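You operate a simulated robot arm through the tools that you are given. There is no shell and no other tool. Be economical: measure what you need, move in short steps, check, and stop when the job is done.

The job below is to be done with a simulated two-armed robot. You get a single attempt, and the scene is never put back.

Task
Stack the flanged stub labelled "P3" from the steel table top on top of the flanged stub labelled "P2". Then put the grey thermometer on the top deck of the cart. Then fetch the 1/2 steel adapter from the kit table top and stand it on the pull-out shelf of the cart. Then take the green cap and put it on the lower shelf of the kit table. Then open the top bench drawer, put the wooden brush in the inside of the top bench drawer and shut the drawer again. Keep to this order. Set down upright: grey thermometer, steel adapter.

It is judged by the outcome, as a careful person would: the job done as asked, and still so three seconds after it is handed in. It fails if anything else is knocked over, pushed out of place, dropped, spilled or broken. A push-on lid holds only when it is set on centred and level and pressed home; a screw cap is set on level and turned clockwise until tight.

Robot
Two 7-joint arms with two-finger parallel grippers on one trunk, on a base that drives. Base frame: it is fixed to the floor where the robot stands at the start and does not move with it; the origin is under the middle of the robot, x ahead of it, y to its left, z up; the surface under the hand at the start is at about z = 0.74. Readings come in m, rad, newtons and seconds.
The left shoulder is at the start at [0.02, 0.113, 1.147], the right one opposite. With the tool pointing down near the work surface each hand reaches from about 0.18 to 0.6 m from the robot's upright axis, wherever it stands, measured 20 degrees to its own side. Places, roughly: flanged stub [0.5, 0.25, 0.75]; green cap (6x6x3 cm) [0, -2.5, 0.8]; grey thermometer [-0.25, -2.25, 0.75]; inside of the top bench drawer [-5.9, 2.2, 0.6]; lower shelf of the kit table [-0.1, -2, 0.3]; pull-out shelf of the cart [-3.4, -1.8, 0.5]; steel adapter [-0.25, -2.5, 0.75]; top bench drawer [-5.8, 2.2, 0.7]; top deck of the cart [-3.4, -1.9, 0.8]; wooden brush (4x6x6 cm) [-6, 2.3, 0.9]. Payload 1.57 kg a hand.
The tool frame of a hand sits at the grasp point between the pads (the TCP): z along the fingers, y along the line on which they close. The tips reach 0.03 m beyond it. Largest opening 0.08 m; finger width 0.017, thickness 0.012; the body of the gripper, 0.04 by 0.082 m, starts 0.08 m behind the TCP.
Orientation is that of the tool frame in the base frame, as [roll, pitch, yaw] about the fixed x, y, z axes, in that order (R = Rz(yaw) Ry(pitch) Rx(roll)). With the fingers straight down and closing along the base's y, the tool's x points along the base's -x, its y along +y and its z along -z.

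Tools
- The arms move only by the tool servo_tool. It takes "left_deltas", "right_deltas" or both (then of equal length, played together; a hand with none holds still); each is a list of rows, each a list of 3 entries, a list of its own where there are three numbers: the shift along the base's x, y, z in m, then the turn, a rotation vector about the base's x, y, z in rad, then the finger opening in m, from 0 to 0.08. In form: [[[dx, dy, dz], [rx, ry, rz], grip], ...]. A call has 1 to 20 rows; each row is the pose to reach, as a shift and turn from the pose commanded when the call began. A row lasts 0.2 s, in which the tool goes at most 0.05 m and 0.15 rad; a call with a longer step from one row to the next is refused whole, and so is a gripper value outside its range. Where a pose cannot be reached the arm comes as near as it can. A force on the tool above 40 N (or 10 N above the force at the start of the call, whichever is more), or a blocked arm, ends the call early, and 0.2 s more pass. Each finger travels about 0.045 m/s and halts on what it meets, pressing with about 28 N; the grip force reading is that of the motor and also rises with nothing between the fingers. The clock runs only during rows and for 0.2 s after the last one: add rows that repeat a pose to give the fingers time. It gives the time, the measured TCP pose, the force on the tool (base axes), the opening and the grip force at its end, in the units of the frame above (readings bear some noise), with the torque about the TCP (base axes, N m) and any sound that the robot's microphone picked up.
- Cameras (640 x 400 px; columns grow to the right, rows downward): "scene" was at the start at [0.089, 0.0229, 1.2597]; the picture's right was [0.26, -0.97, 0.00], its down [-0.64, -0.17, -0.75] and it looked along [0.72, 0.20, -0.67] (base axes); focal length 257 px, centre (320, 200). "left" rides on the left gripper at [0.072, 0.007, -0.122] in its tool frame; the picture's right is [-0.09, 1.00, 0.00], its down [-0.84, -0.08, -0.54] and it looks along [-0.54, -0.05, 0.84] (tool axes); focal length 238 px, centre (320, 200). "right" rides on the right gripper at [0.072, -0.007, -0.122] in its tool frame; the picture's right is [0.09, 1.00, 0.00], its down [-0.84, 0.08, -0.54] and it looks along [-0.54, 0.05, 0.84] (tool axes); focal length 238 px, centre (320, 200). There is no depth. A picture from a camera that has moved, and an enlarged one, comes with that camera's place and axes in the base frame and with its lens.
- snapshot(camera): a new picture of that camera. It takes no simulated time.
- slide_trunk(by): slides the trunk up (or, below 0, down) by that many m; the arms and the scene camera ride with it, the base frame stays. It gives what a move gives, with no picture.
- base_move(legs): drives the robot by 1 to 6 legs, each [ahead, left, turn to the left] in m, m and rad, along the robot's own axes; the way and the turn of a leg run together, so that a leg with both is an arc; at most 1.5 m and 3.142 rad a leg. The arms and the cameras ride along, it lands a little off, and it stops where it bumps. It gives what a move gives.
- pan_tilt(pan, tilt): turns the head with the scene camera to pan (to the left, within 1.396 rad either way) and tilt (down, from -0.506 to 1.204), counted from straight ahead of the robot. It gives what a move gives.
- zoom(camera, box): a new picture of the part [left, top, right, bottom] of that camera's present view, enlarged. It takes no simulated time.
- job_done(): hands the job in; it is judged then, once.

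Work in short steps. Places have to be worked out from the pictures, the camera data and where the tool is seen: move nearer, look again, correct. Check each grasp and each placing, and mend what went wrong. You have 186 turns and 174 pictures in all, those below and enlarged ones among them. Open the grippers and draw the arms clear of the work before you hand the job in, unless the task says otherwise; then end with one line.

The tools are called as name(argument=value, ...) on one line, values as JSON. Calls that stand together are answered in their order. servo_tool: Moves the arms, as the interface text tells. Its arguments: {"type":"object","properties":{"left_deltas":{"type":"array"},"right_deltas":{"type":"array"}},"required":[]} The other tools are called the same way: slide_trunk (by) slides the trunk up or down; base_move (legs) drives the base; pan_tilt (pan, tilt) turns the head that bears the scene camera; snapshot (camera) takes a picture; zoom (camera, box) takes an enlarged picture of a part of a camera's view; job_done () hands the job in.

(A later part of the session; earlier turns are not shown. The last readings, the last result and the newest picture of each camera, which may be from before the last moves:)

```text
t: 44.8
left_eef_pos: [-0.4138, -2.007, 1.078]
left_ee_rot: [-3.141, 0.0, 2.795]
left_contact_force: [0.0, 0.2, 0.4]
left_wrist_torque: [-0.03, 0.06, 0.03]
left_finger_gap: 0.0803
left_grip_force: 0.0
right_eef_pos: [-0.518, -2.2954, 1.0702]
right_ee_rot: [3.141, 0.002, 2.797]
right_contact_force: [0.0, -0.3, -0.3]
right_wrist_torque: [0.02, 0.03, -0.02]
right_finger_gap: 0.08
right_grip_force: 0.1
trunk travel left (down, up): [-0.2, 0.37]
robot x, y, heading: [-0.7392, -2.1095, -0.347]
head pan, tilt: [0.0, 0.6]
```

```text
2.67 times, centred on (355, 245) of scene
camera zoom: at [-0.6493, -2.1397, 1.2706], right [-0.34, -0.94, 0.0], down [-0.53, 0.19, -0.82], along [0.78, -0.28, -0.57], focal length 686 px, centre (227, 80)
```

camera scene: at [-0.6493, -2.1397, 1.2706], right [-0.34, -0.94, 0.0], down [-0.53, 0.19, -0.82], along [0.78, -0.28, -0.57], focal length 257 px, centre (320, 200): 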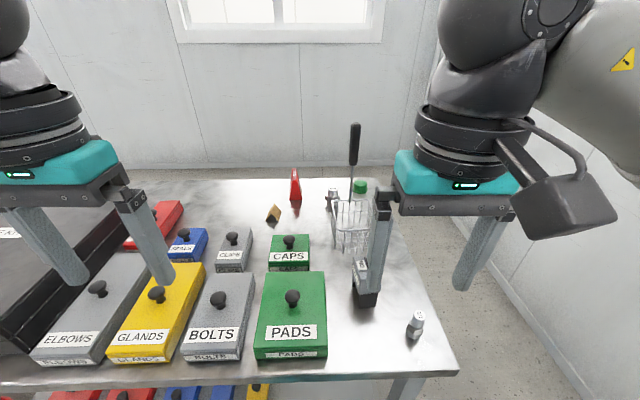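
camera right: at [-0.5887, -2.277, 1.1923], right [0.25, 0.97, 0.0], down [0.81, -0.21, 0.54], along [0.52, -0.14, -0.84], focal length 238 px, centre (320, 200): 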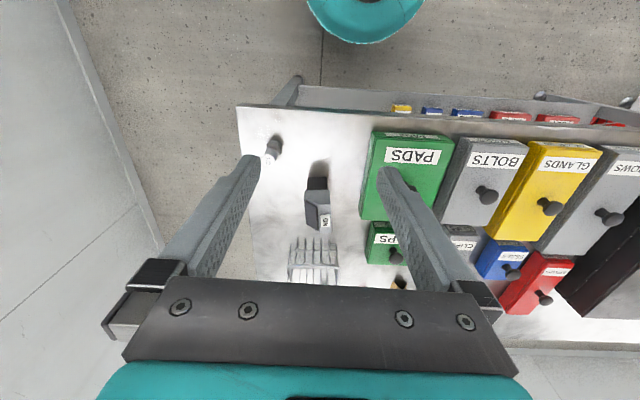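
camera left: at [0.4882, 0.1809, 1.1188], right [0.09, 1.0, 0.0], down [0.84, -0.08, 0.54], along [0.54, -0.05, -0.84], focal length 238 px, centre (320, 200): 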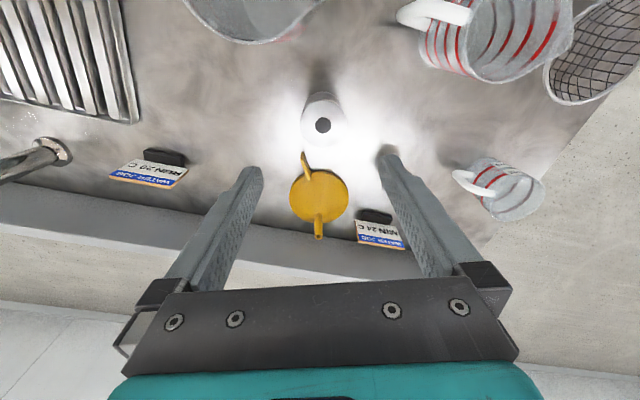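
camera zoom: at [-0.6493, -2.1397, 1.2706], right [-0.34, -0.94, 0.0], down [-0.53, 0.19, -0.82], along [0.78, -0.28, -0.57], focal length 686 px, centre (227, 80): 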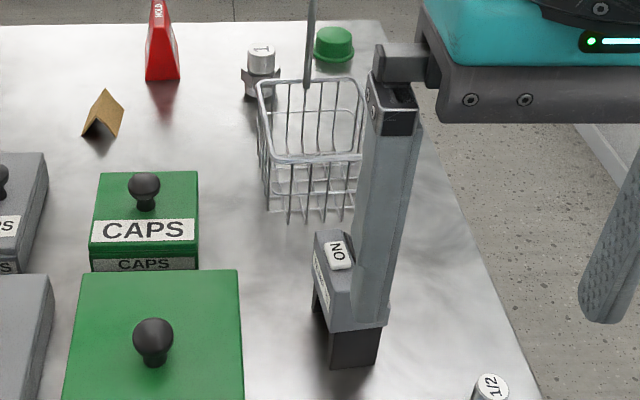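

The front-corner adapter is the 1/2 one (the back one is marked 1). The thermometer is at about (-0.335, -2.355); I move the right hand over it, still high.

servo_tool(right_deltas=[[[0.04, -0.013, 0], [0, 0, 0], 0.08], [[0.08, -0.027, 0], [0, 0, 0], 0.08], [[0.12, -0.04, -0.02], [0, 0, 0], 0.08], [[0.16, -0.054, -0.04], [0, 0, 0], 0.08], [[0.17, -0.057, -0.08], [0, 0, 0], 0.08], [[0.17, -0.057, -0.08], [0, 0, 0], 0.08]])

snapshot(camera="right")

snapshot(camera="scene")

```text
t: 46.2
left_eef_pos: [-0.4142, -2.0071, 1.0786]
left_ee_rot: [3.141, 0.001, 2.794]
left_contact_force: [-0.1, 0.3, -0.8]
left_wrist_torque: [0.03, 0.0, 0.0]
left_finger_gap: 0.0802
left_grip_force: 0.1
right_eef_pos: [-0.3483, -2.3548, 0.9905]
right_ee_rot: [3.14, 0.0, 2.795]
right_contact_force: [0.2, -0.2, -0.4]
right_wrist_torque: [-0.02, 0.02, 0.02]
right_finger_gap: 0.0799
right_grip_force: 0.1
trunk travel left (down, up): [-0.2, 0.37]
robot x, y, heading: [-0.7385, -2.109, -0.35]
head pan, tilt: [0.0, 0.6]
```

```text
136 pictures are left
camera right: at [-0.419, -2.3362, 1.1118], right [0.25, 0.97, 0.0], down [0.81, -0.21, 0.54], along [0.53, -0.14, -0.84], focal length 238 px, centre (320, 200)
```

right: 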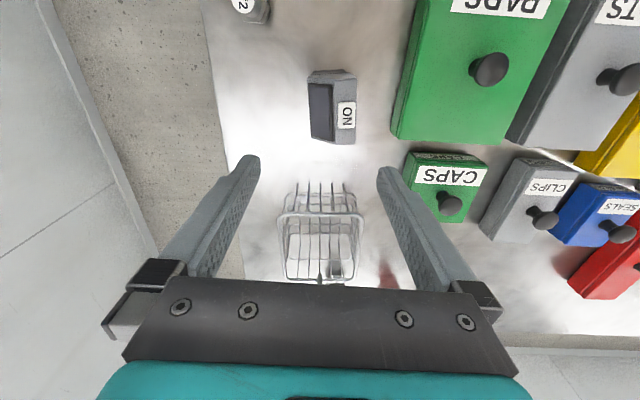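

```text
135 pictures are left
camera scene: at [-0.6499, -2.1395, 1.2707], right [-0.34, -0.94, 0.0], down [-0.53, 0.19, -0.83], along [0.78, -0.28, -0.56], focal length 257 px, centre (320, 200)
```

scene: 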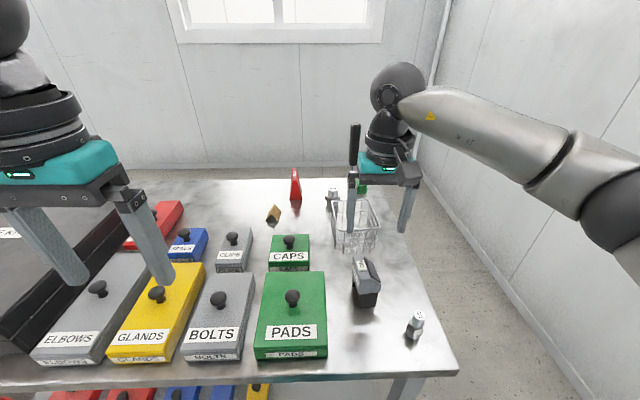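

I zoom to measure the thermometer's head and its orientation.

zoom(camera="right", box=[282, 50, 382, 160])

zoom(camera="scene", box=[335, 240, 395, 320])

```text
3.64 times, centred on (332, 105) of right
camera zoom: at [-0.419, -2.3362, 1.1118], right [0.25, 0.97, 0.0], down [0.81, -0.21, 0.54], along [0.53, -0.14, -0.84], focal length 867 px, centre (276, 546)
```

zoom: 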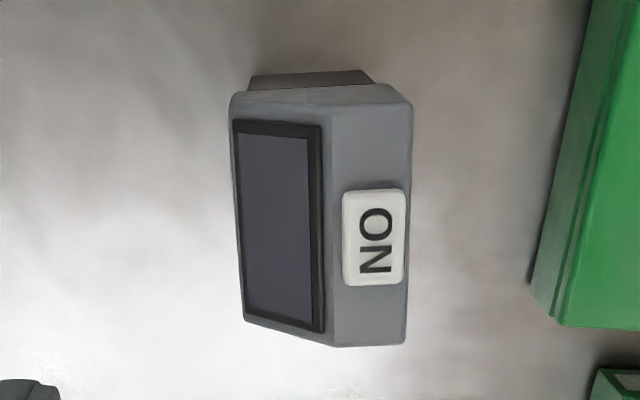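

```text
5.00 times, centred on (365, 280) of scene
camera zoom: at [-0.6499, -2.1395, 1.2707], right [-0.34, -0.94, 0.0], down [-0.53, 0.19, -0.83], along [0.78, -0.28, -0.56], focal length 1286 px, centre (95, -200)
```

zoom: 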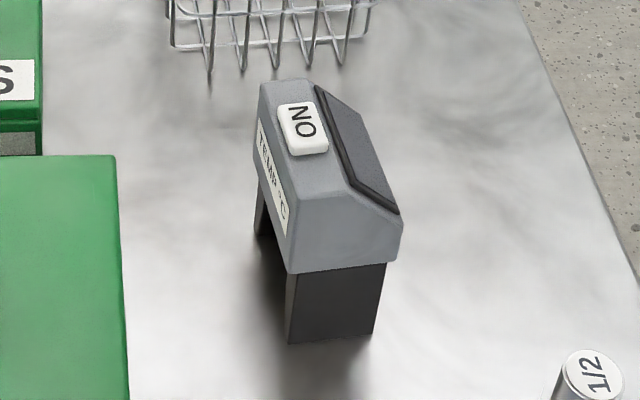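

Triangulating gives a table top at z≈0.795. The thermometer's head spans about 0.846–0.888, centred at (-0.364, -2.339) and turned about +0.14 rad relative to the tool. I align and come down to just above it.

servo_tool(right_deltas=[[[-0.008, 0.008, -0.02], [0, 0, 0.07], 0.08], [[-0.016, 0.016, -0.05], [0, 0, 0.14], 0.08], [[-0.016, 0.016, -0.06], [0, 0, 0.14], 0.08], [[-0.016, 0.016, -0.06], [0, 0, 0.14], 0.08]])

snapshot(camera="right")

zoom(camera="scene", box=[320, 190, 420, 320])

```text
t: 47.2
left_eef_pos: [-0.4133, -2.007, 1.0789]
left_ee_rot: [-3.141, 0.001, 2.795]
left_contact_force: [0.6, 0.2, 0.1]
left_wrist_torque: [0.01, -0.01, -0.02]
left_finger_gap: 0.08
left_grip_force: 0.1
right_eef_pos: [-0.3642, -2.3385, 0.9292]
right_ee_rot: [3.141, -0.001, 2.935]
right_contact_force: [0.2, -0.7, 1.0]
right_wrist_torque: [0.0, -0.01, 0.0]
right_finger_gap: 0.0798
right_grip_force: 0.2
trunk travel left (down, up): [-0.2, 0.37]
robot x, y, heading: [-0.7408, -2.1055, -0.342]
head pan, tilt: [0.0, 0.6]
```

```text
132 pictures are left
camera right: at [-0.4378, -2.329, 1.0519], right [0.11, 0.99, 0.0], down [0.83, -0.09, 0.54], along [0.54, -0.06, -0.84], focal length 238 px, centre (320, 200)
```

right: 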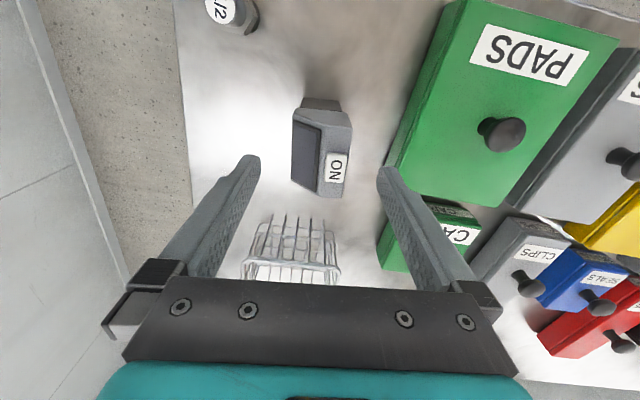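

```text
3.08 times, centred on (370, 255) of scene
camera zoom: at [-0.6499, -2.1395, 1.2707], right [-0.34, -0.94, 0.0], down [-0.53, 0.19, -0.83], along [0.78, -0.28, -0.56], focal length 791 px, centre (166, 31)
```

zoom: 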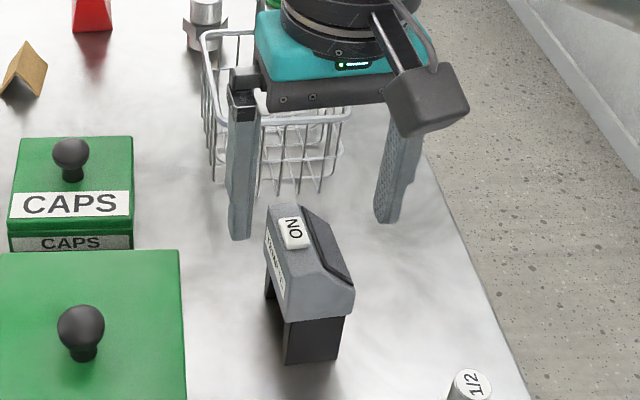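

Tool and thermometer are aligned to within a few millimetres. I descend to z≈0.860 around the head and close.

servo_tool(right_deltas=[[[-0.005, 0.001, -0.035], [0, 0, -0.02], 0.08], [[-0.005, 0.001, -0.069], [0, 0, -0.02], 0.08], [[-0.005, 0.001, -0.069], [0, 0, -0.02], 0.08], [[-0.005, 0.001, -0.069], [0, 0, -0.02], 0.05], [[-0.005, 0.001, -0.069], [0, 0, -0.02], 0.03], [[-0.005, 0.001, -0.069], [0, 0, -0.02], 0.03], [[-0.005, 0.001, -0.069], [0, 0, -0.02], 0.03], [[-0.005, 0.001, -0.069], [0, 0, -0.02], 0.03], [[-0.005, 0.001, -0.069], [0, 0, -0.02], 0.03]])

snapshot(camera="right")

zoom(camera="scene", box=[320, 190, 420, 320])

```text
t: 49.2
left_eef_pos: [-0.413, -2.0068, 1.079]
left_ee_rot: [-3.14, 0.0, 2.796]
left_contact_force: [0.5, 0.6, -0.1]
left_wrist_torque: [0.01, 0.0, -0.01]
left_finger_gap: 0.0803
left_grip_force: 0.0
right_eef_pos: [-0.3688, -2.3373, 0.8619]
right_ee_rot: [-3.141, 0.0, 2.916]
right_contact_force: [-0.8, 0.3, -0.2]
right_wrist_torque: [-0.04, -0.01, -0.01]
right_finger_gap: 0.0437
right_grip_force: 28.2
trunk travel left (down, up): [-0.2, 0.37]
robot x, y, heading: [-0.7419, -2.1086, -0.348]
head pan, tilt: [0.0, 0.6]
```

```text
130 pictures are left
camera right: at [-0.4417, -2.3261, 0.9846], right [0.13, 0.99, 0.0], down [0.83, -0.11, 0.54], along [0.54, -0.07, -0.84], focal length 238 px, centre (320, 200)
```

right: 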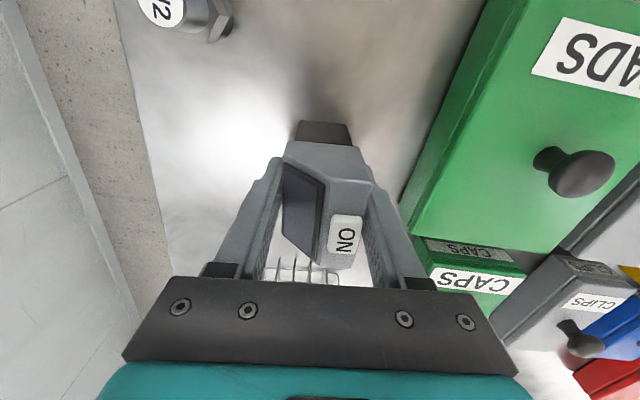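

```text
3.08 times, centred on (370, 255) of scene
camera zoom: at [-0.6498, -2.1396, 1.2707], right [-0.34, -0.94, 0.0], down [-0.53, 0.19, -0.83], along [0.78, -0.28, -0.56], focal length 791 px, centre (166, 31)
```

zoom: 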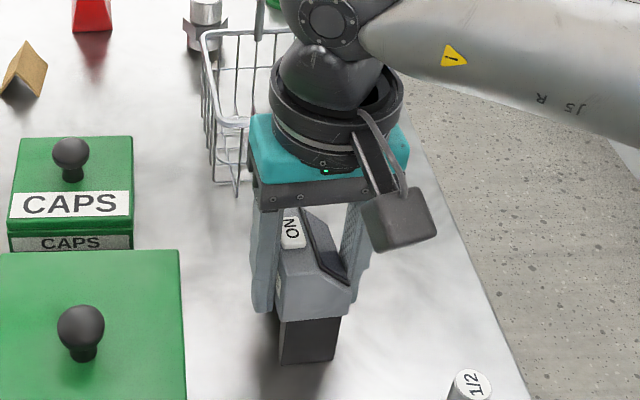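

Gripped at 0.0437, upright. I lift it about 0.17 m and bring it back toward the robot.

servo_tool(right_deltas=[[[0, 0, 0.03], [0, 0, 0], 0.03], [[0, 0, 0.07], [0, 0, 0], 0.03], [[0, 0, 0.11], [0, 0, 0], 0.03], [[-0.02, 0.01, 0.15], [0, 0, 0], 0.03], [[-0.055, 0.02, 0.18], [0, 0, 0], 0.03], [[-0.095, 0.035, 0.18], [0, 0, 0], 0.03], [[-0.13, 0.05, 0.18], [0, 0, 0], 0.03], [[-0.13, 0.05, 0.18], [0, 0, 0], 0.03]])

snapshot(camera="right")

snapshot(camera="scene")

```text
t: 51.0
left_eef_pos: [-0.4143, -2.0072, 1.0784]
left_ee_rot: [-3.141, 0.0, 2.796]
left_contact_force: [-0.4, 0.0, 0.1]
left_wrist_torque: [0.0, 0.01, -0.01]
left_finger_gap: 0.0802
left_grip_force: 0.0
right_eef_pos: [-0.4996, -2.2854, 1.0448]
right_ee_rot: [-3.14, 0.0, 2.916]
right_contact_force: [0.3, 0.7, -2.6]
right_wrist_torque: [0.02, -0.02, 0.0]
right_finger_gap: 0.0437
right_grip_force: 27.6
trunk travel left (down, up): [-0.2, 0.37]
robot x, y, heading: [-0.7402, -2.1056, -0.347]
head pan, tilt: [0.0, 0.6]
```

```text
128 pictures are left
camera right: at [-0.5722, -2.2755, 1.1658], right [0.13, 0.99, 0.0], down [0.83, -0.11, 0.54], along [0.54, -0.07, -0.84], focal length 238 px, centre (320, 200)
```

right: 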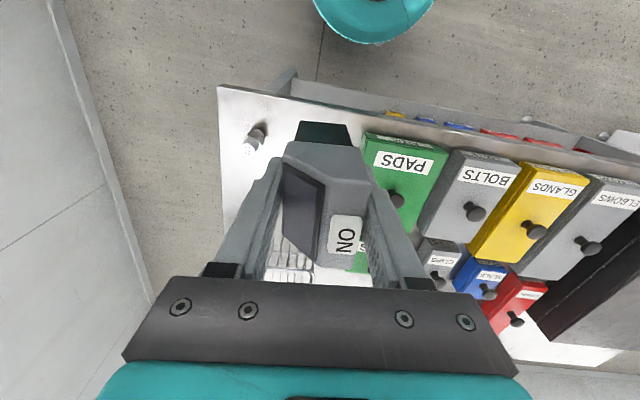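

```text
127 pictures are left
camera scene: at [-0.6497, -2.1396, 1.2707], right [-0.34, -0.94, 0.0], down [-0.53, 0.19, -0.82], along [0.78, -0.28, -0.57], focal length 257 px, centre (320, 200)
```

scene: 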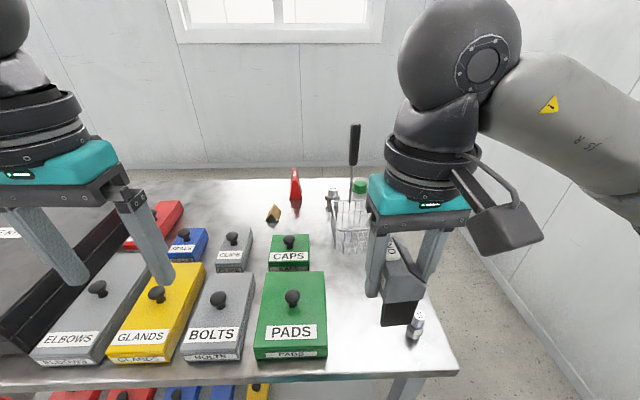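

The thermometer is held fine. I back away from the kit table and turn toward the cart.

base_move(legs=[[-0.6, 0, 0], [0, 0, 3.1], [0, 0, 0.3]])

pan_tilt(pan=0, tilt=0.35)

snapshot(camera="scene")

```text
t: 62.5
left_eef_pos: [-1.5993, -2.0745, 1.0781]
left_ee_rot: [-3.141, 0.001, -0.128]
left_contact_force: [0.3, 0.7, -0.1]
left_wrist_torque: [-0.01, 0.03, 0.0]
left_finger_gap: 0.0797
left_grip_force: 0.0
right_eef_pos: [-1.5753, -1.7844, 1.044]
right_ee_rot: [3.14, 0.0, -0.009]
right_contact_force: [0.5, -0.2, -1.6]
right_wrist_torque: [-0.01, -0.03, 0.06]
right_finger_gap: 0.0437
right_grip_force: 28.6
trunk travel left (down, up): [-0.2, 0.37]
robot x, y, heading: [-1.3008, -1.9061, 3.013]
head pan, tilt: [0.0, 0.6]
```

```text
t: 63.3
left_eef_pos: [-1.5987, -2.0743, 1.0789]
left_ee_rot: [-3.141, 0.0, -0.129]
left_contact_force: [0.0, -0.3, 0.5]
left_wrist_torque: [-0.03, 0.01, -0.03]
left_finger_gap: 0.08
left_grip_force: 0.1
right_eef_pos: [-1.5754, -1.7836, 1.0439]
right_ee_rot: [-3.142, -0.001, -0.008]
right_contact_force: [0.9, 0.2, -2.4]
right_wrist_torque: [-0.02, -0.03, 0.02]
right_finger_gap: 0.0435
right_grip_force: 28.7
trunk travel left (down, up): [-0.2, 0.37]
robot x, y, heading: [-1.2986, -1.9033, 3.014]
head pan, tilt: [0.0, 0.351]
```

```text
126 pictures are left
camera scene: at [-1.4056, -1.8917, 1.2934], right [0.13, 0.99, 0.0], down [0.34, -0.04, -0.94], along [-0.93, 0.12, -0.34], focal length 257 px, centre (320, 200)
```

scene: 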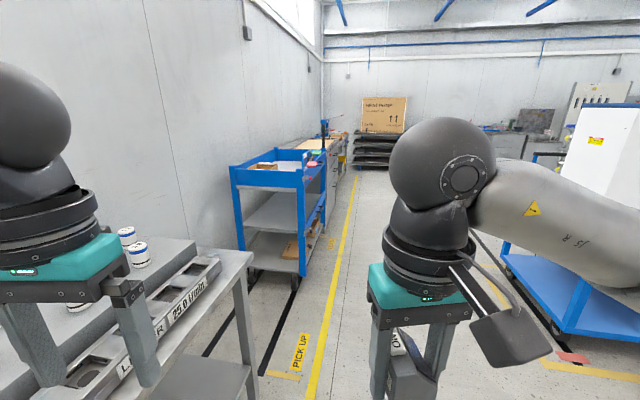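

The blue cart is ahead on the left at about (-3.4, -1.95), past another table. I go right first, then ahead, and look at it.

base_move(legs=[[0, -0.45, 0], [1.2, 0, 0], [0, 0, 0.65]])

snapshot(camera="scene")

```text
t: 73.6
left_eef_pos: [-2.6013, -1.6, 1.0794]
left_ee_rot: [-3.14, 0.0, 0.495]
left_contact_force: [-0.3, 0.8, 0.0]
left_wrist_torque: [0.01, 0.0, 0.0]
left_finger_gap: 0.0798
left_grip_force: 0.1
right_eef_pos: [-2.7525, -1.3513, 1.0442]
right_ee_rot: [-3.14, 0.0, 0.614]
right_contact_force: [-0.2, -0.2, -2.2]
right_wrist_torque: [0.02, 0.01, -0.01]
right_finger_gap: 0.044
right_grip_force: 27.3
trunk travel left (down, up): [-0.2, 0.37]
robot x, y, heading: [-2.4586, -1.2883, -2.646]
head pan, tilt: [0.0, 0.351]
```

```text
125 pictures are left
camera scene: at [-2.5516, -1.338, 1.2935], right [-0.48, 0.88, 0.0], down [0.3, 0.16, -0.94], along [-0.83, -0.45, -0.34], focal length 257 px, centre (320, 200)
```

scene: 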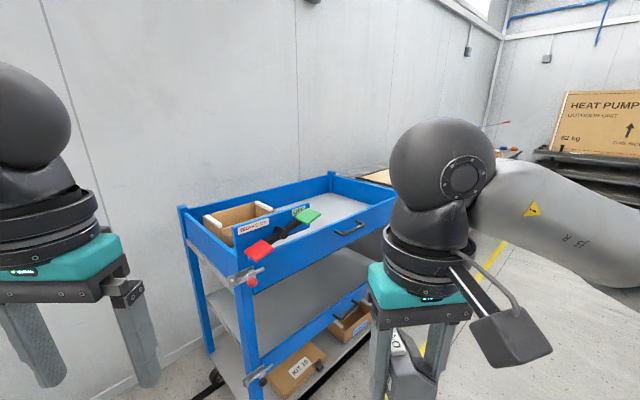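

I zoom on the cart to see its deck, its shelves and any pull-out.

zoom(camera="scene", box=[170, 160, 410, 310])

zoom(camera="scene", box=[180, 250, 400, 400])

```text
2.67 times, centred on (290, 235) of scene
camera zoom: at [-2.5516, -1.338, 1.2935], right [-0.48, 0.88, 0.0], down [0.3, 0.16, -0.94], along [-0.83, -0.45, -0.34], focal length 686 px, centre (400, 107)
```

zoom: 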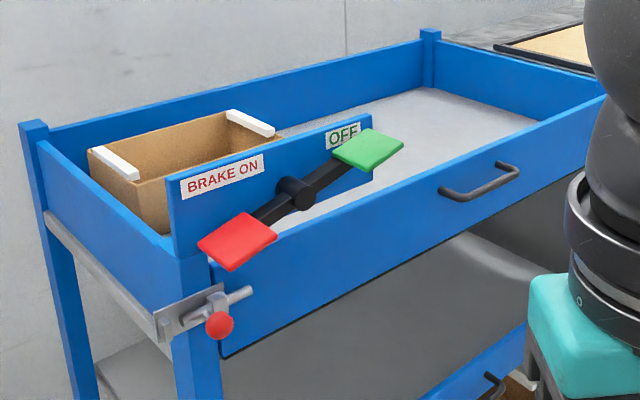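

```text
2.67 times, centred on (290, 325) of scene
camera zoom: at [-2.5516, -1.338, 1.2935], right [-0.48, 0.88, 0.0], down [0.3, 0.16, -0.94], along [-0.83, -0.45, -0.34], focal length 686 px, centre (400, -133)
```

zoom: 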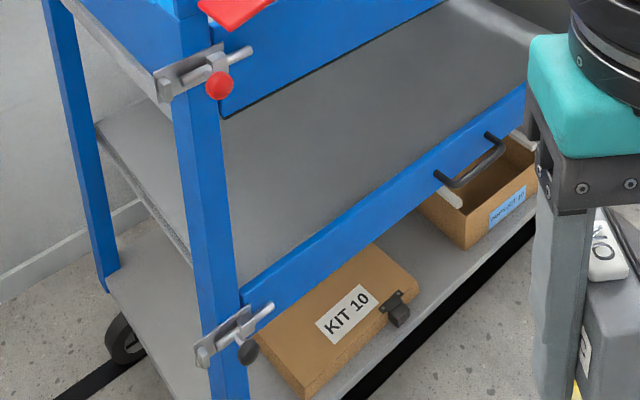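

The cart's long side runs from about (-3.03, -1.88) to (-3.83, -1.59), and its tray's right part is free. I swing round to face that side squarely, stopping short to look again.

base_move(legs=[[0, 0, 0.73], [0, -0.69, 0], [0.15, 0, 0]])

pan_tilt(pan=0, tilt=0.6)

snapshot(camera="scene")

```text
t: 80.3
left_eef_pos: [-3.054, -1.5333, 1.0781]
left_ee_rot: [-3.141, 0.0, 1.248]
left_contact_force: [0.6, -0.4, 0.9]
left_wrist_torque: [0.05, 0.01, 0.03]
left_finger_gap: 0.0797
left_grip_force: 0.1
right_eef_pos: [-3.3351, -1.4537, 1.0434]
right_ee_rot: [-3.141, -0.003, 1.367]
right_contact_force: [-0.5, -0.8, -2.3]
right_wrist_torque: [0.03, 0.03, -0.03]
right_finger_gap: 0.0438
right_grip_force: 28.3
trunk travel left (down, up): [-0.2, 0.37]
robot x, y, heading: [-3.1599, -1.2093, -1.895]
head pan, tilt: [0.0, 0.351]
```

```text
t: 81.1
left_eef_pos: [-3.0544, -1.5329, 1.0797]
left_ee_rot: [3.141, 0.0, 1.246]
left_contact_force: [-0.5, 0.7, 0.0]
left_wrist_torque: [-0.02, -0.01, -0.07]
left_finger_gap: 0.0801
left_grip_force: 0.0
right_eef_pos: [-3.3328, -1.4526, 1.0445]
right_ee_rot: [-3.14, 0.002, 1.366]
right_contact_force: [-0.4, -0.8, -2.6]
right_wrist_torque: [0.03, 0.0, 0.01]
right_finger_gap: 0.0439
right_grip_force: 28.3
trunk travel left (down, up): [-0.2, 0.37]
robot x, y, heading: [-3.1615, -1.2085, -1.898]
head pan, tilt: [0.0, 0.6]
```

```text
122 pictures are left
camera scene: at [-3.1948, -1.3006, 1.2707], right [-0.95, 0.32, 0.0], down [0.18, 0.54, -0.83], along [-0.26, -0.78, -0.56], focal length 257 px, centre (320, 200)
```

scene: 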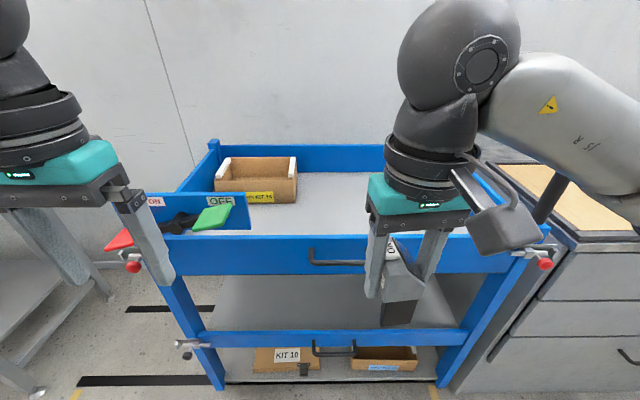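

The deck's right part, behind the front rail, is free. I close in by 0.22 m and look with both cameras.

base_move(legs=[[0.22, 0, 0]])

snapshot(camera="scene")

snapshot(camera="right")

```text
t: 82.8
left_eef_pos: [-3.124, -1.737, 1.0785]
left_ee_rot: [-3.141, 0.002, 1.244]
left_contact_force: [-0.2, 0.4, 1.0]
left_wrist_torque: [-0.02, 0.02, -0.02]
left_finger_gap: 0.0799
left_grip_force: 0.1
right_eef_pos: [-3.4049, -1.6589, 1.0443]
right_ee_rot: [3.141, 0.001, 1.364]
right_contact_force: [0.1, -0.6, -1.7]
right_wrist_torque: [0.01, -0.01, -0.01]
right_finger_gap: 0.044
right_grip_force: 27.8
trunk travel left (down, up): [-0.2, 0.37]
robot x, y, heading: [-3.2346, -1.4156, -1.894]
head pan, tilt: [0.0, 0.6]
```

```text
121 pictures are left
camera scene: at [-3.2641, -1.5057, 1.2706], right [-0.95, 0.32, 0.0], down [0.18, 0.54, -0.82], along [-0.26, -0.78, -0.57], focal length 257 px, centre (320, 200)
```

scene: 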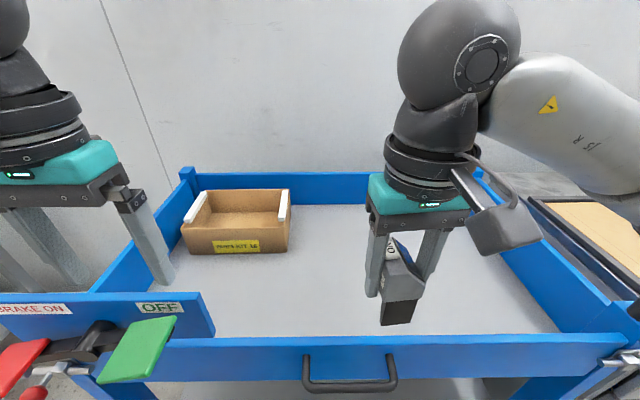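

```text
120 pictures are left
camera right: at [-3.3967, -1.5856, 1.1656], right [0.99, -0.11, 0.0], down [-0.1, -0.84, 0.54], along [-0.06, -0.54, -0.84], focal length 238 px, centre (320, 200)
```

right: 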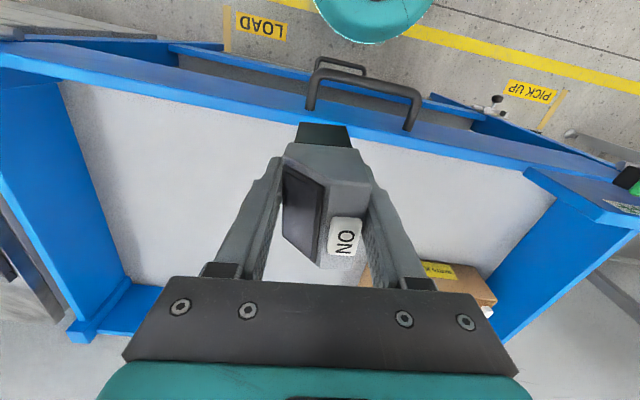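

The handle mount is at z≈0.873, y≈-1.68; the deck floor should be around 0.8. I move the thermometer to above the free floor at about (-3.49, -1.845) and lower partway.

servo_tool(right_deltas=[[[-0.02, -0.04, 0], [0, 0, 0], 0.03], [[-0.04, -0.08, 0], [0, 0, 0], 0.03], [[-0.06, -0.12, 0], [0, 0, 0], 0.03], [[-0.075, -0.16, 0], [0, 0, 0], 0.03], [[-0.085, -0.186, 0], [0, 0, 0], 0.03], [[-0.085, -0.186, -0.04], [0, 0, 0], 0.03], [[-0.085, -0.186, -0.08], [0, 0, 0], 0.03], [[-0.085, -0.186, -0.1], [0, 0, 0], 0.03], [[-0.085, -0.186, -0.1], [0, 0, 0], 0.03]])

snapshot(camera="scene")

snapshot(camera="right")

```text
t: 84.8
left_eef_pos: [-3.1236, -1.7383, 1.079]
left_ee_rot: [3.141, 0.0, 1.246]
left_contact_force: [-0.7, -0.5, -0.1]
left_wrist_torque: [-0.02, 0.0, 0.0]
left_finger_gap: 0.0798
left_grip_force: 0.0
right_eef_pos: [-3.488, -1.845, 0.9447]
right_ee_rot: [-3.141, 0.0, 1.364]
right_contact_force: [-0.1, -0.8, -1.7]
right_wrist_torque: [0.03, 0.0, 0.01]
right_finger_gap: 0.0438
right_grip_force: 27.9
trunk travel left (down, up): [-0.2, 0.37]
robot x, y, heading: [-3.2299, -1.4143, -1.897]
head pan, tilt: [0.0, 0.6]
```

```text
119 pictures are left
camera scene: at [-3.264, -1.5051, 1.2707], right [-0.95, 0.32, 0.0], down [0.18, 0.54, -0.83], along [-0.26, -0.78, -0.56], focal length 257 px, centre (320, 200)
```

scene: 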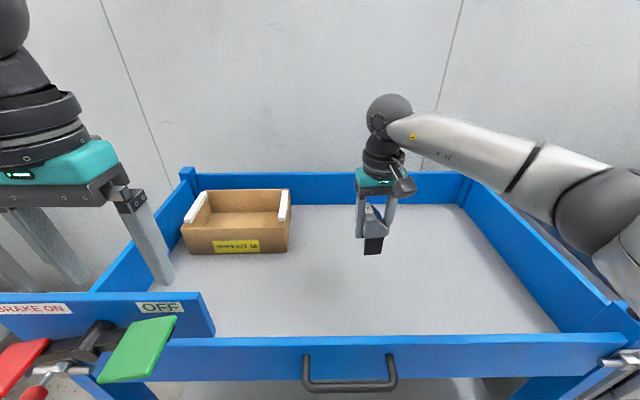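

```text
118 pictures are left
camera right: at [-3.4803, -1.7728, 1.0666], right [0.99, -0.11, 0.0], down [-0.1, -0.84, 0.54], along [-0.06, -0.54, -0.84], focal length 238 px, centre (320, 200)
```

right: 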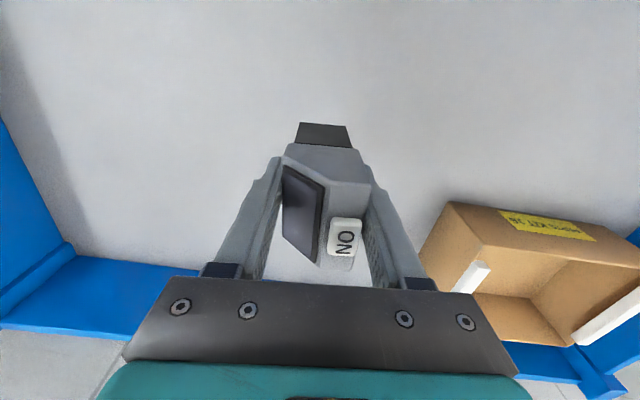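

The deck height comes out at about 0.81; the thermometer's foot is at about 0.878. I lower 0.055 and then creep down until contact.

servo_tool(right_deltas=[[[0, 0, -0.03], [0, 0, 0], 0.03], [[0, 0, -0.05], [0, 0, 0], 0.03], [[0, 0, -0.055], [0, 0, 0], 0.03], [[0, 0, -0.058], [0, 0, 0], 0.03], [[0, 0, -0.06], [0, 0, 0], 0.03]])

zoom(camera="scene", box=[330, 150, 430, 280])

```text
t: 86.0
left_eef_pos: [-3.1239, -1.7377, 1.0784]
left_ee_rot: [3.141, 0.0, 1.244]
left_contact_force: [-0.8, 0.5, -0.4]
left_wrist_torque: [0.06, 0.0, -0.01]
left_finger_gap: 0.0799
left_grip_force: 0.1
right_eef_pos: [-3.4875, -1.8428, 0.8833]
right_ee_rot: [3.141, 0.001, 1.365]
right_contact_force: [0.9, -0.2, -1.5]
right_wrist_torque: [0.02, -0.03, -0.01]
right_finger_gap: 0.0441
right_grip_force: 28.2
trunk travel left (down, up): [-0.2, 0.37]
robot x, y, heading: [-3.2318, -1.4148, -1.896]
head pan, tilt: [0.0, 0.6]
```

```text
3.08 times, centred on (380, 215) of scene
camera zoom: at [-3.264, -1.5052, 1.2707], right [-0.95, 0.32, 0.0], down [0.18, 0.54, -0.82], along [-0.26, -0.78, -0.57], focal length 791 px, centre (135, 154)
```

zoom: 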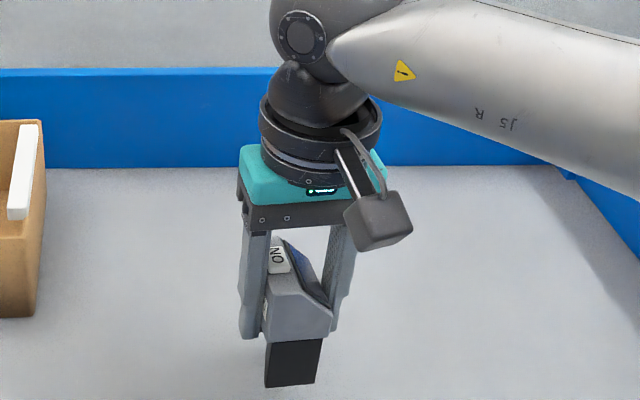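

No contact yet. I creep down further in 3 mm rows.

servo_tool(right_deltas=[[[0, 0, -0.003], [0, 0, 0], 0.03], [[0, 0, -0.006], [0, 0, 0], 0.03], [[0, 0, -0.009], [0, 0, 0], 0.03]])

```text
t: 86.8
left_eef_pos: [-3.1233, -1.7374, 1.0777]
left_ee_rot: [3.141, 0.001, 1.244]
left_contact_force: [0.3, 0.9, 0.4]
left_wrist_torque: [0.01, -0.02, 0.03]
left_finger_gap: 0.0802
left_grip_force: 0.1
right_eef_pos: [-3.4894, -1.8413, 0.8735]
right_ee_rot: [3.14, 0.0, 1.365]
right_contact_force: [-0.3, 0.8, -2.8]
right_wrist_torque: [0.0, 0.02, -0.05]
right_finger_gap: 0.0438
right_grip_force: 28.7
trunk travel left (down, up): [-0.2, 0.37]
robot x, y, heading: [-3.2315, -1.413, -1.896]
head pan, tilt: [0.0, 0.6]
```

servo_tool(right_deltas=[[[0, 0, -0.003], [0, 0, 0], 0.03], [[0, 0, -0.006], [0, 0, 0], 0.03], [[0, 0, -0.009], [0, 0, 0], 0.03]])

zoom(camera="scene", box=[330, 150, 430, 280])

```text
t: 87.6
left_eef_pos: [-3.1245, -1.7378, 1.0788]
left_ee_rot: [-3.141, 0.001, 1.244]
left_contact_force: [-0.3, -0.5, -0.2]
left_wrist_torque: [-0.03, 0.01, -0.03]
left_finger_gap: 0.0802
left_grip_force: 0.2
right_eef_pos: [-3.4879, -1.8426, 0.8651]
right_ee_rot: [3.14, -0.001, 1.365]
right_contact_force: [-0.5, 0.3, -2.5]
right_wrist_torque: [0.01, -0.03, -0.01]
right_finger_gap: 0.0437
right_grip_force: 28.1
trunk travel left (down, up): [-0.2, 0.37]
robot x, y, heading: [-3.2292, -1.4118, -1.9]
head pan, tilt: [0.0, 0.6]
```

```text
3.08 times, centred on (380, 215) of scene
camera zoom: at [-3.264, -1.5052, 1.2707], right [-0.95, 0.32, 0.0], down [0.18, 0.54, -0.82], along [-0.26, -0.78, -0.57], focal length 791 px, centre (135, 154)
```

zoom: 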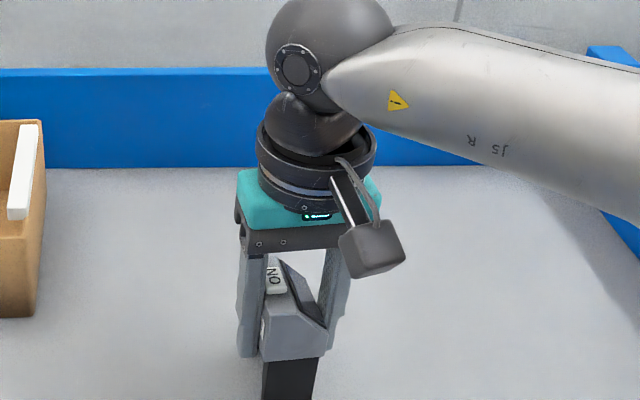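

Still free, with no shadow contact under the foot. I continue in 3 mm rows.

servo_tool(right_deltas=[[[0, 0, -0.003], [0, 0, 0], 0.03], [[0, 0, -0.006], [0, 0, 0], 0.03], [[0, 0, -0.009], [0, 0, 0], 0.03], [[0, 0, -0.012], [0, 0, 0], 0.03]])

zoom(camera="scene", box=[340, 190, 420, 290])

```text
t: 88.6
left_eef_pos: [-3.1232, -1.7362, 1.079]
left_ee_rot: [-3.142, 0.001, 1.245]
left_contact_force: [-0.5, 0.6, -0.3]
left_wrist_torque: [0.01, 0.01, -0.02]
left_finger_gap: 0.0801
left_grip_force: 0.1
right_eef_pos: [-3.4887, -1.8437, 0.857]
right_ee_rot: [3.14, 0.008, 1.362]
right_contact_force: [-4.6, 1.3, 26.1]
right_wrist_torque: [0.09, 0.24, -0.04]
right_finger_gap: 0.0441
right_grip_force: 28.3
trunk travel left (down, up): [-0.2, 0.37]
robot x, y, heading: [-3.2325, -1.4133, -1.898]
head pan, tilt: [0.0, 0.6]
```

```text
4.00 times, centred on (380, 240) of scene
camera zoom: at [-3.2633, -1.5033, 1.271], right [-0.95, 0.32, 0.0], down [0.18, 0.53, -0.83], along [-0.26, -0.78, -0.56], focal length 1028 px, centre (80, 40)
```

zoom: 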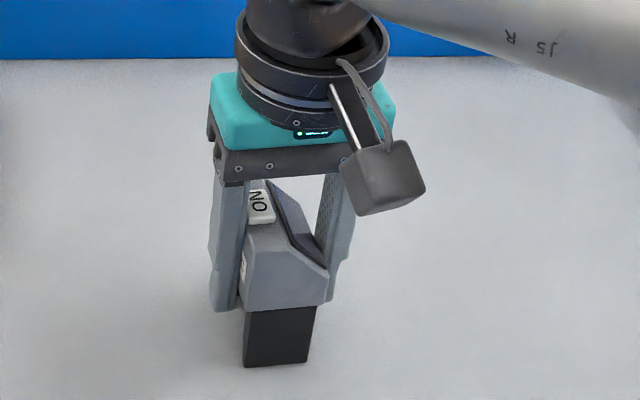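

It touched down (26 N). I ease up 3 mm, open the fingers and lift straight off.

servo_tool(right_deltas=[[[0, 0, 0.002], [0, 0, 0], 0.03], [[0, 0, 0.0035], [0, 0, 0], 0.044], [[0, 0, 0.0035], [0, 0, 0], 0.052], [[0, 0, 0.0035], [0, 0, 0], 0.07], [[0, 0, 0.0035], [0, 0, 0], 0.08], [[0, 0, 0.0035], [0, 0, 0], 0.08], [[0, 0, 0.02], [0, 0, 0], 0.08], [[0, 0, 0.06], [0, 0, 0], 0.08], [[0, 0, 0.1], [0, 0, 0], 0.08], [[0, 0, 0.14], [0, 0, 0], 0.08], [[0, 0, 0.18], [0, 0, 0], 0.08]])

snapshot(camera="scene")

snapshot(camera="right")

```text
t: 91.0
left_eef_pos: [-3.1236, -1.7386, 1.0791]
left_ee_rot: [3.141, 0.0, 1.245]
left_contact_force: [0.0, -0.4, 0.2]
left_wrist_torque: [-0.01, 0.0, -0.01]
left_finger_gap: 0.0801
left_grip_force: 0.1
right_eef_pos: [-3.4855, -1.8441, 1.0337]
right_ee_rot: [-3.141, -0.001, 1.364]
right_contact_force: [0.0, -0.1, 1.1]
right_wrist_torque: [-0.01, -0.03, -0.01]
right_finger_gap: 0.0799
right_grip_force: 0.0
trunk travel left (down, up): [-0.2, 0.37]
robot x, y, heading: [-3.2288, -1.413, -1.897]
head pan, tilt: [0.0, 0.6]
```

```text
114 pictures are left
camera scene: at [-3.2637, -1.5049, 1.2707], right [-0.95, 0.32, 0.0], down [0.18, 0.54, -0.83], along [-0.26, -0.78, -0.56], focal length 257 px, centre (320, 200)
```

scene: 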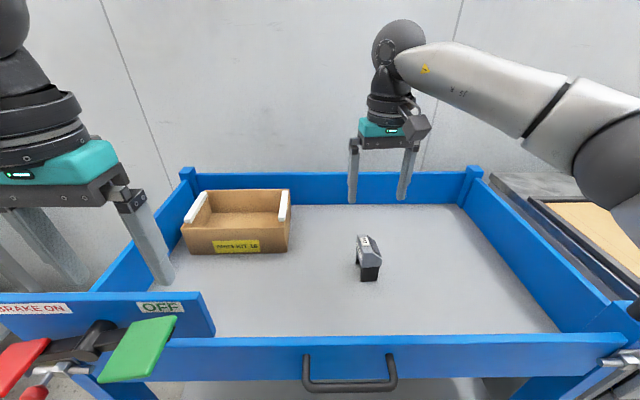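

```text
113 pictures are left
camera right: at [-3.4776, -1.7715, 1.1552], right [0.99, -0.11, 0.0], down [-0.1, -0.84, 0.54], along [-0.06, -0.54, -0.84], focal length 238 px, centre (320, 200)
```

right: 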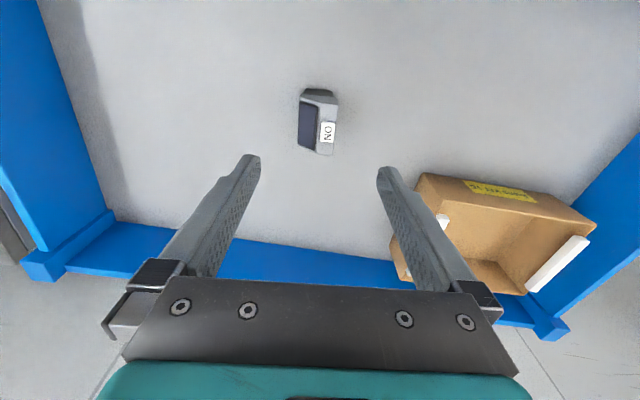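

The thermometer stands upright on the deck. I retract the right arm, squaring its yaw, then back off to study the pull-out shelf below.

servo_tool(right_deltas=[[[0.02, 0.04, 0.01], [0, 0, -0.03], 0.08], [[0.04, 0.08, 0.02], [0, 0, -0.06], 0.08], [[0.06, 0.12, 0.03], [0, 0, -0.09], 0.08], [[0.07, 0.16, 0.04], [0, 0, -0.12], 0.08], [[0.08, 0.19, 0.04], [0, 0, -0.12], 0.08], [[0.08, 0.19, 0.04], [0, 0, -0.12], 0.08]])

base_move(legs=[[-0.45, 0, 0]])

pan_tilt(pan=0, tilt=0.75)

snapshot(camera="scene")

```text
t: 92.4
left_eef_pos: [-3.1243, -1.7379, 1.0783]
left_ee_rot: [-3.141, 0.001, 1.246]
left_contact_force: [-0.5, 1.2, -0.5]
left_wrist_torque: [-0.02, 0.02, -0.02]
left_finger_gap: 0.0799
left_grip_force: 0.1
right_eef_pos: [-3.4088, -1.6537, 1.0747]
right_ee_rot: [3.141, -0.002, 1.244]
right_contact_force: [-0.1, -0.5, 0.8]
right_wrist_torque: [0.0, -0.02, -0.03]
right_finger_gap: 0.0803
right_grip_force: 0.0
trunk travel left (down, up): [-0.2, 0.37]
robot x, y, heading: [-3.2295, -1.4121, -1.9]
head pan, tilt: [0.0, 0.6]
```

```text
t: 95.0
left_eef_pos: [-2.9818, -1.318, 1.0782]
left_ee_rot: [3.139, 0.0, 1.247]
left_contact_force: [-0.2, -0.2, 0.7]
left_wrist_torque: [0.02, -0.01, -0.01]
left_finger_gap: 0.08
left_grip_force: 0.0
right_eef_pos: [-3.2683, -1.2365, 1.0742]
right_ee_rot: [3.141, 0.0, 1.247]
right_contact_force: [1.0, 0.3, -0.2]
right_wrist_torque: [0.0, 0.01, -0.01]
right_finger_gap: 0.0797
right_grip_force: 0.0
trunk travel left (down, up): [-0.2, 0.37]
robot x, y, heading: [-3.0899, -0.9939, -1.898]
head pan, tilt: [0.0, 0.6]
```

```text
t: 95.7
left_eef_pos: [-2.982, -1.3183, 1.0781]
left_ee_rot: [-3.141, 0.001, 1.248]
left_contact_force: [-0.1, 0.0, 0.1]
left_wrist_torque: [0.02, 0.0, 0.02]
left_finger_gap: 0.0798
left_grip_force: 0.0
right_eef_pos: [-3.2687, -1.2366, 1.0761]
right_ee_rot: [-3.142, 0.001, 1.249]
right_contact_force: [0.7, 1.1, 0.0]
right_wrist_torque: [0.03, -0.01, -0.03]
right_finger_gap: 0.0801
right_grip_force: 0.0
trunk travel left (down, up): [-0.2, 0.37]
robot x, y, heading: [-3.09, -0.9943, -1.895]
head pan, tilt: [0.0, 0.75]
```

```text
112 pictures are left
camera scene: at [-3.1209, -1.0813, 1.2579], right [-0.95, 0.32, 0.0], down [0.22, 0.65, -0.73], along [-0.23, -0.69, -0.68], focal length 257 px, centre (320, 200)
```

scene: 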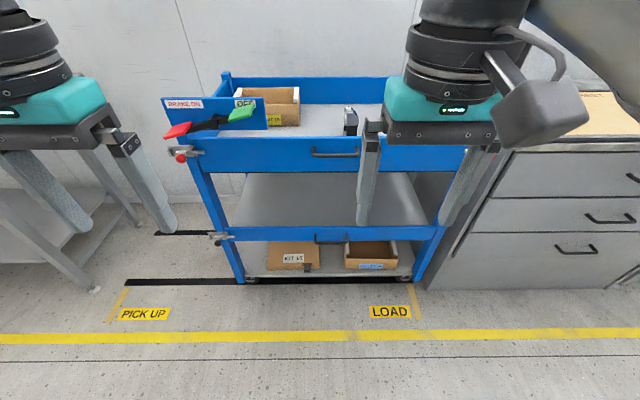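

zoom(camera="scene", box=[190, 130, 350, 290])

zoom(camera="scene", box=[160, 85, 270, 165])

```text
2.50 times, centred on (270, 210) of scene
camera zoom: at [-3.1209, -1.0813, 1.2579], right [-0.95, 0.32, 0.0], down [0.22, 0.65, -0.73], along [-0.23, -0.69, -0.68], focal length 643 px, centre (445, 175)
```

zoom: 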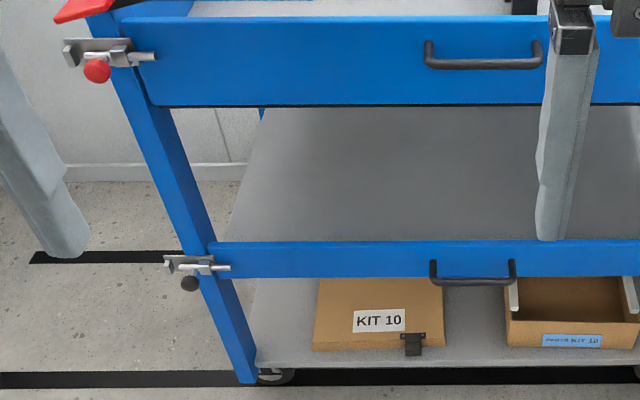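

```text
5.00 times, centred on (215, 125) of scene
camera zoom: at [-3.1209, -1.0813, 1.2579], right [-0.95, 0.32, 0.0], down [0.22, 0.65, -0.73], along [-0.23, -0.69, -0.68], focal length 1286 px, centre (845, 575)
```

zoom: 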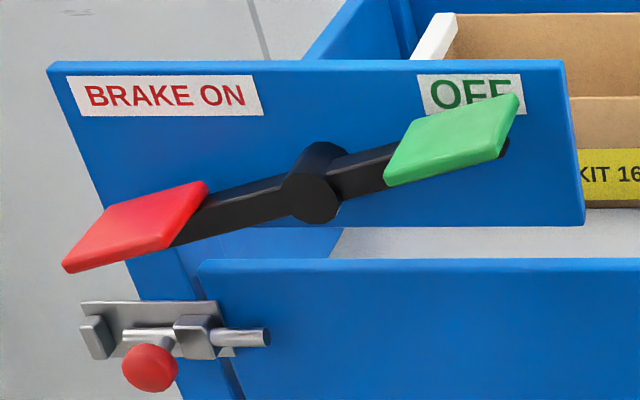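

Both slide bolts are shot home, so I won't pull the shelf. It is open between about z 0.54 and 0.77, so I'll reach in with a tilted hand, camera side up. First I test whether the right hand can turn half a revolution about its vertical axis.

servo_tool(right_deltas=[[[0, 0, 0], [0, 0, 0.14], 0.08], [[0, 0, 0], [0, 0, 0.28], 0.08], [[0, 0, 0], [0, 0, 0.42], 0.08], [[0, 0, 0], [0, 0, 0.56], 0.08], [[0, 0, 0], [0, 0, 0.7], 0.08], [[0, 0, 0], [0, 0, 0.84], 0.08], [[0, 0, 0], [0, 0, 0.98], 0.08], [[0, 0, 0], [0, 0, 1.12], 0.08], [[0, 0, 0], [0, 0, 1.26], 0.08], [[0, 0, 0], [0, 0, 1.4], 0.08], [[0, 0, 0], [0, 0, 1.54], 0.08], [[0, 0, 0], [0, 0, 1.54], 0.08]])

```text
t: 98.3
left_eef_pos: [-2.9812, -1.3177, 1.0796]
left_ee_rot: [3.141, 0.0, 1.248]
left_contact_force: [-0.5, 0.2, -0.3]
left_wrist_torque: [0.02, -0.01, 0.0]
left_finger_gap: 0.0802
left_grip_force: 0.1
right_eef_pos: [-3.2591, -1.2279, 1.0738]
right_ee_rot: [-3.14, -0.002, 2.787]
right_contact_force: [0.2, -0.1, -0.2]
right_wrist_torque: [-0.01, 0.03, -0.02]
right_finger_gap: 0.08
right_grip_force: 0.1
right hand out of reach, approached as far as the arm can: row 11, 12
trunk travel left (down, up): [-0.2, 0.37]
robot x, y, heading: [-3.0901, -0.9976, -1.893]
head pan, tilt: [0.0, 0.75]
```

It reached 1.54 rad but grew tight so close to the body. I move the hand outward a bit and go on turning.

servo_tool(right_deltas=[[[-0.014, -0.04, 0], [0, 0, 0], 0.08], [[-0.028, -0.08, 0], [0, 0, 0], 0.08], [[-0.048, -0.12, 0], [0, 0, 0], 0.08], [[-0.06, -0.15, 0], [0, 0, 0.14], 0.08], [[-0.06, -0.15, 0], [0, 0, 0.28], 0.08], [[-0.06, -0.15, 0], [0, 0, 0.42], 0.08], [[-0.06, -0.15, 0], [0, 0, 0.56], 0.08], [[-0.06, -0.15, 0], [0, 0, 0.7], 0.08], [[-0.06, -0.15, 0], [0, 0, 0.84], 0.08], [[-0.06, -0.15, 0], [0, 0, 0.98], 0.08], [[-0.06, -0.15, 0], [0, 0, 1.12], 0.08], [[-0.06, -0.15, 0], [0, 0, 1.26], 0.08], [[-0.06, -0.15, 0], [0, 0, 1.4], 0.08], [[-0.06, -0.15, 0], [0, 0, 1.54], 0.08], [[-0.06, -0.15, 0], [0, 0, 1.6], 0.08], [[-0.06, -0.15, 0], [0, 0, 1.6], 0.08]])

snapshot(camera="scene")

```text
t: 100.6
left_eef_pos: [-2.9814, -1.3188, 1.0782]
left_ee_rot: [3.141, 0.0, 1.248]
left_contact_force: [0.6, 0.2, -0.5]
left_wrist_torque: [0.01, -0.02, -0.04]
left_finger_gap: 0.0801
left_grip_force: 0.0
right_eef_pos: [-3.1492, -1.0992, 1.068]
right_ee_rot: [3.066, 0.069, -2.57]
right_contact_force: [2.3, -14.1, -7.5]
right_wrist_torque: [-0.74, -0.28, 0.11]
right_finger_gap: 0.0674
right_grip_force: 0.1
right hand out of reach, approached as far as the arm can: row 1, 2, 3, 4, 5, 6, 7, 8, 9, 10, 11
trunk travel left (down, up): [-0.2, 0.37]
robot x, y, heading: [-3.0887, -0.9927, -1.894]
head pan, tilt: [0.0, 0.75]
stopped in row 11 (right hand): the force on the tool passed its limit at 61 N (the readings are from after the stop); the commanded pose is now the measured one
```

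```text
109 pictures are left
camera scene: at [-3.1205, -1.0863, 1.2676], right [-0.96, 0.29, 0.0], down [0.17, 0.57, -0.8], along [-0.24, -0.77, -0.59], focal length 257 px, centre (320, 200)
```

scene: 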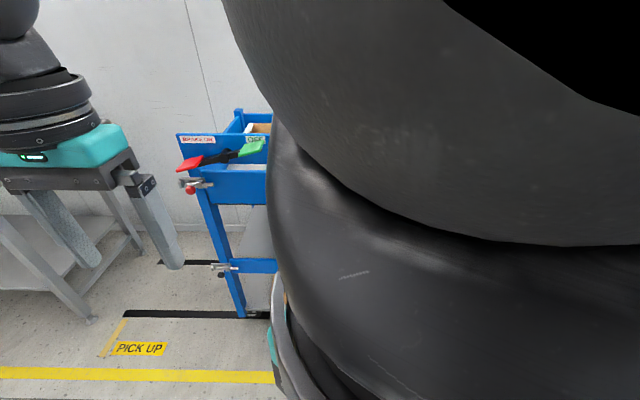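

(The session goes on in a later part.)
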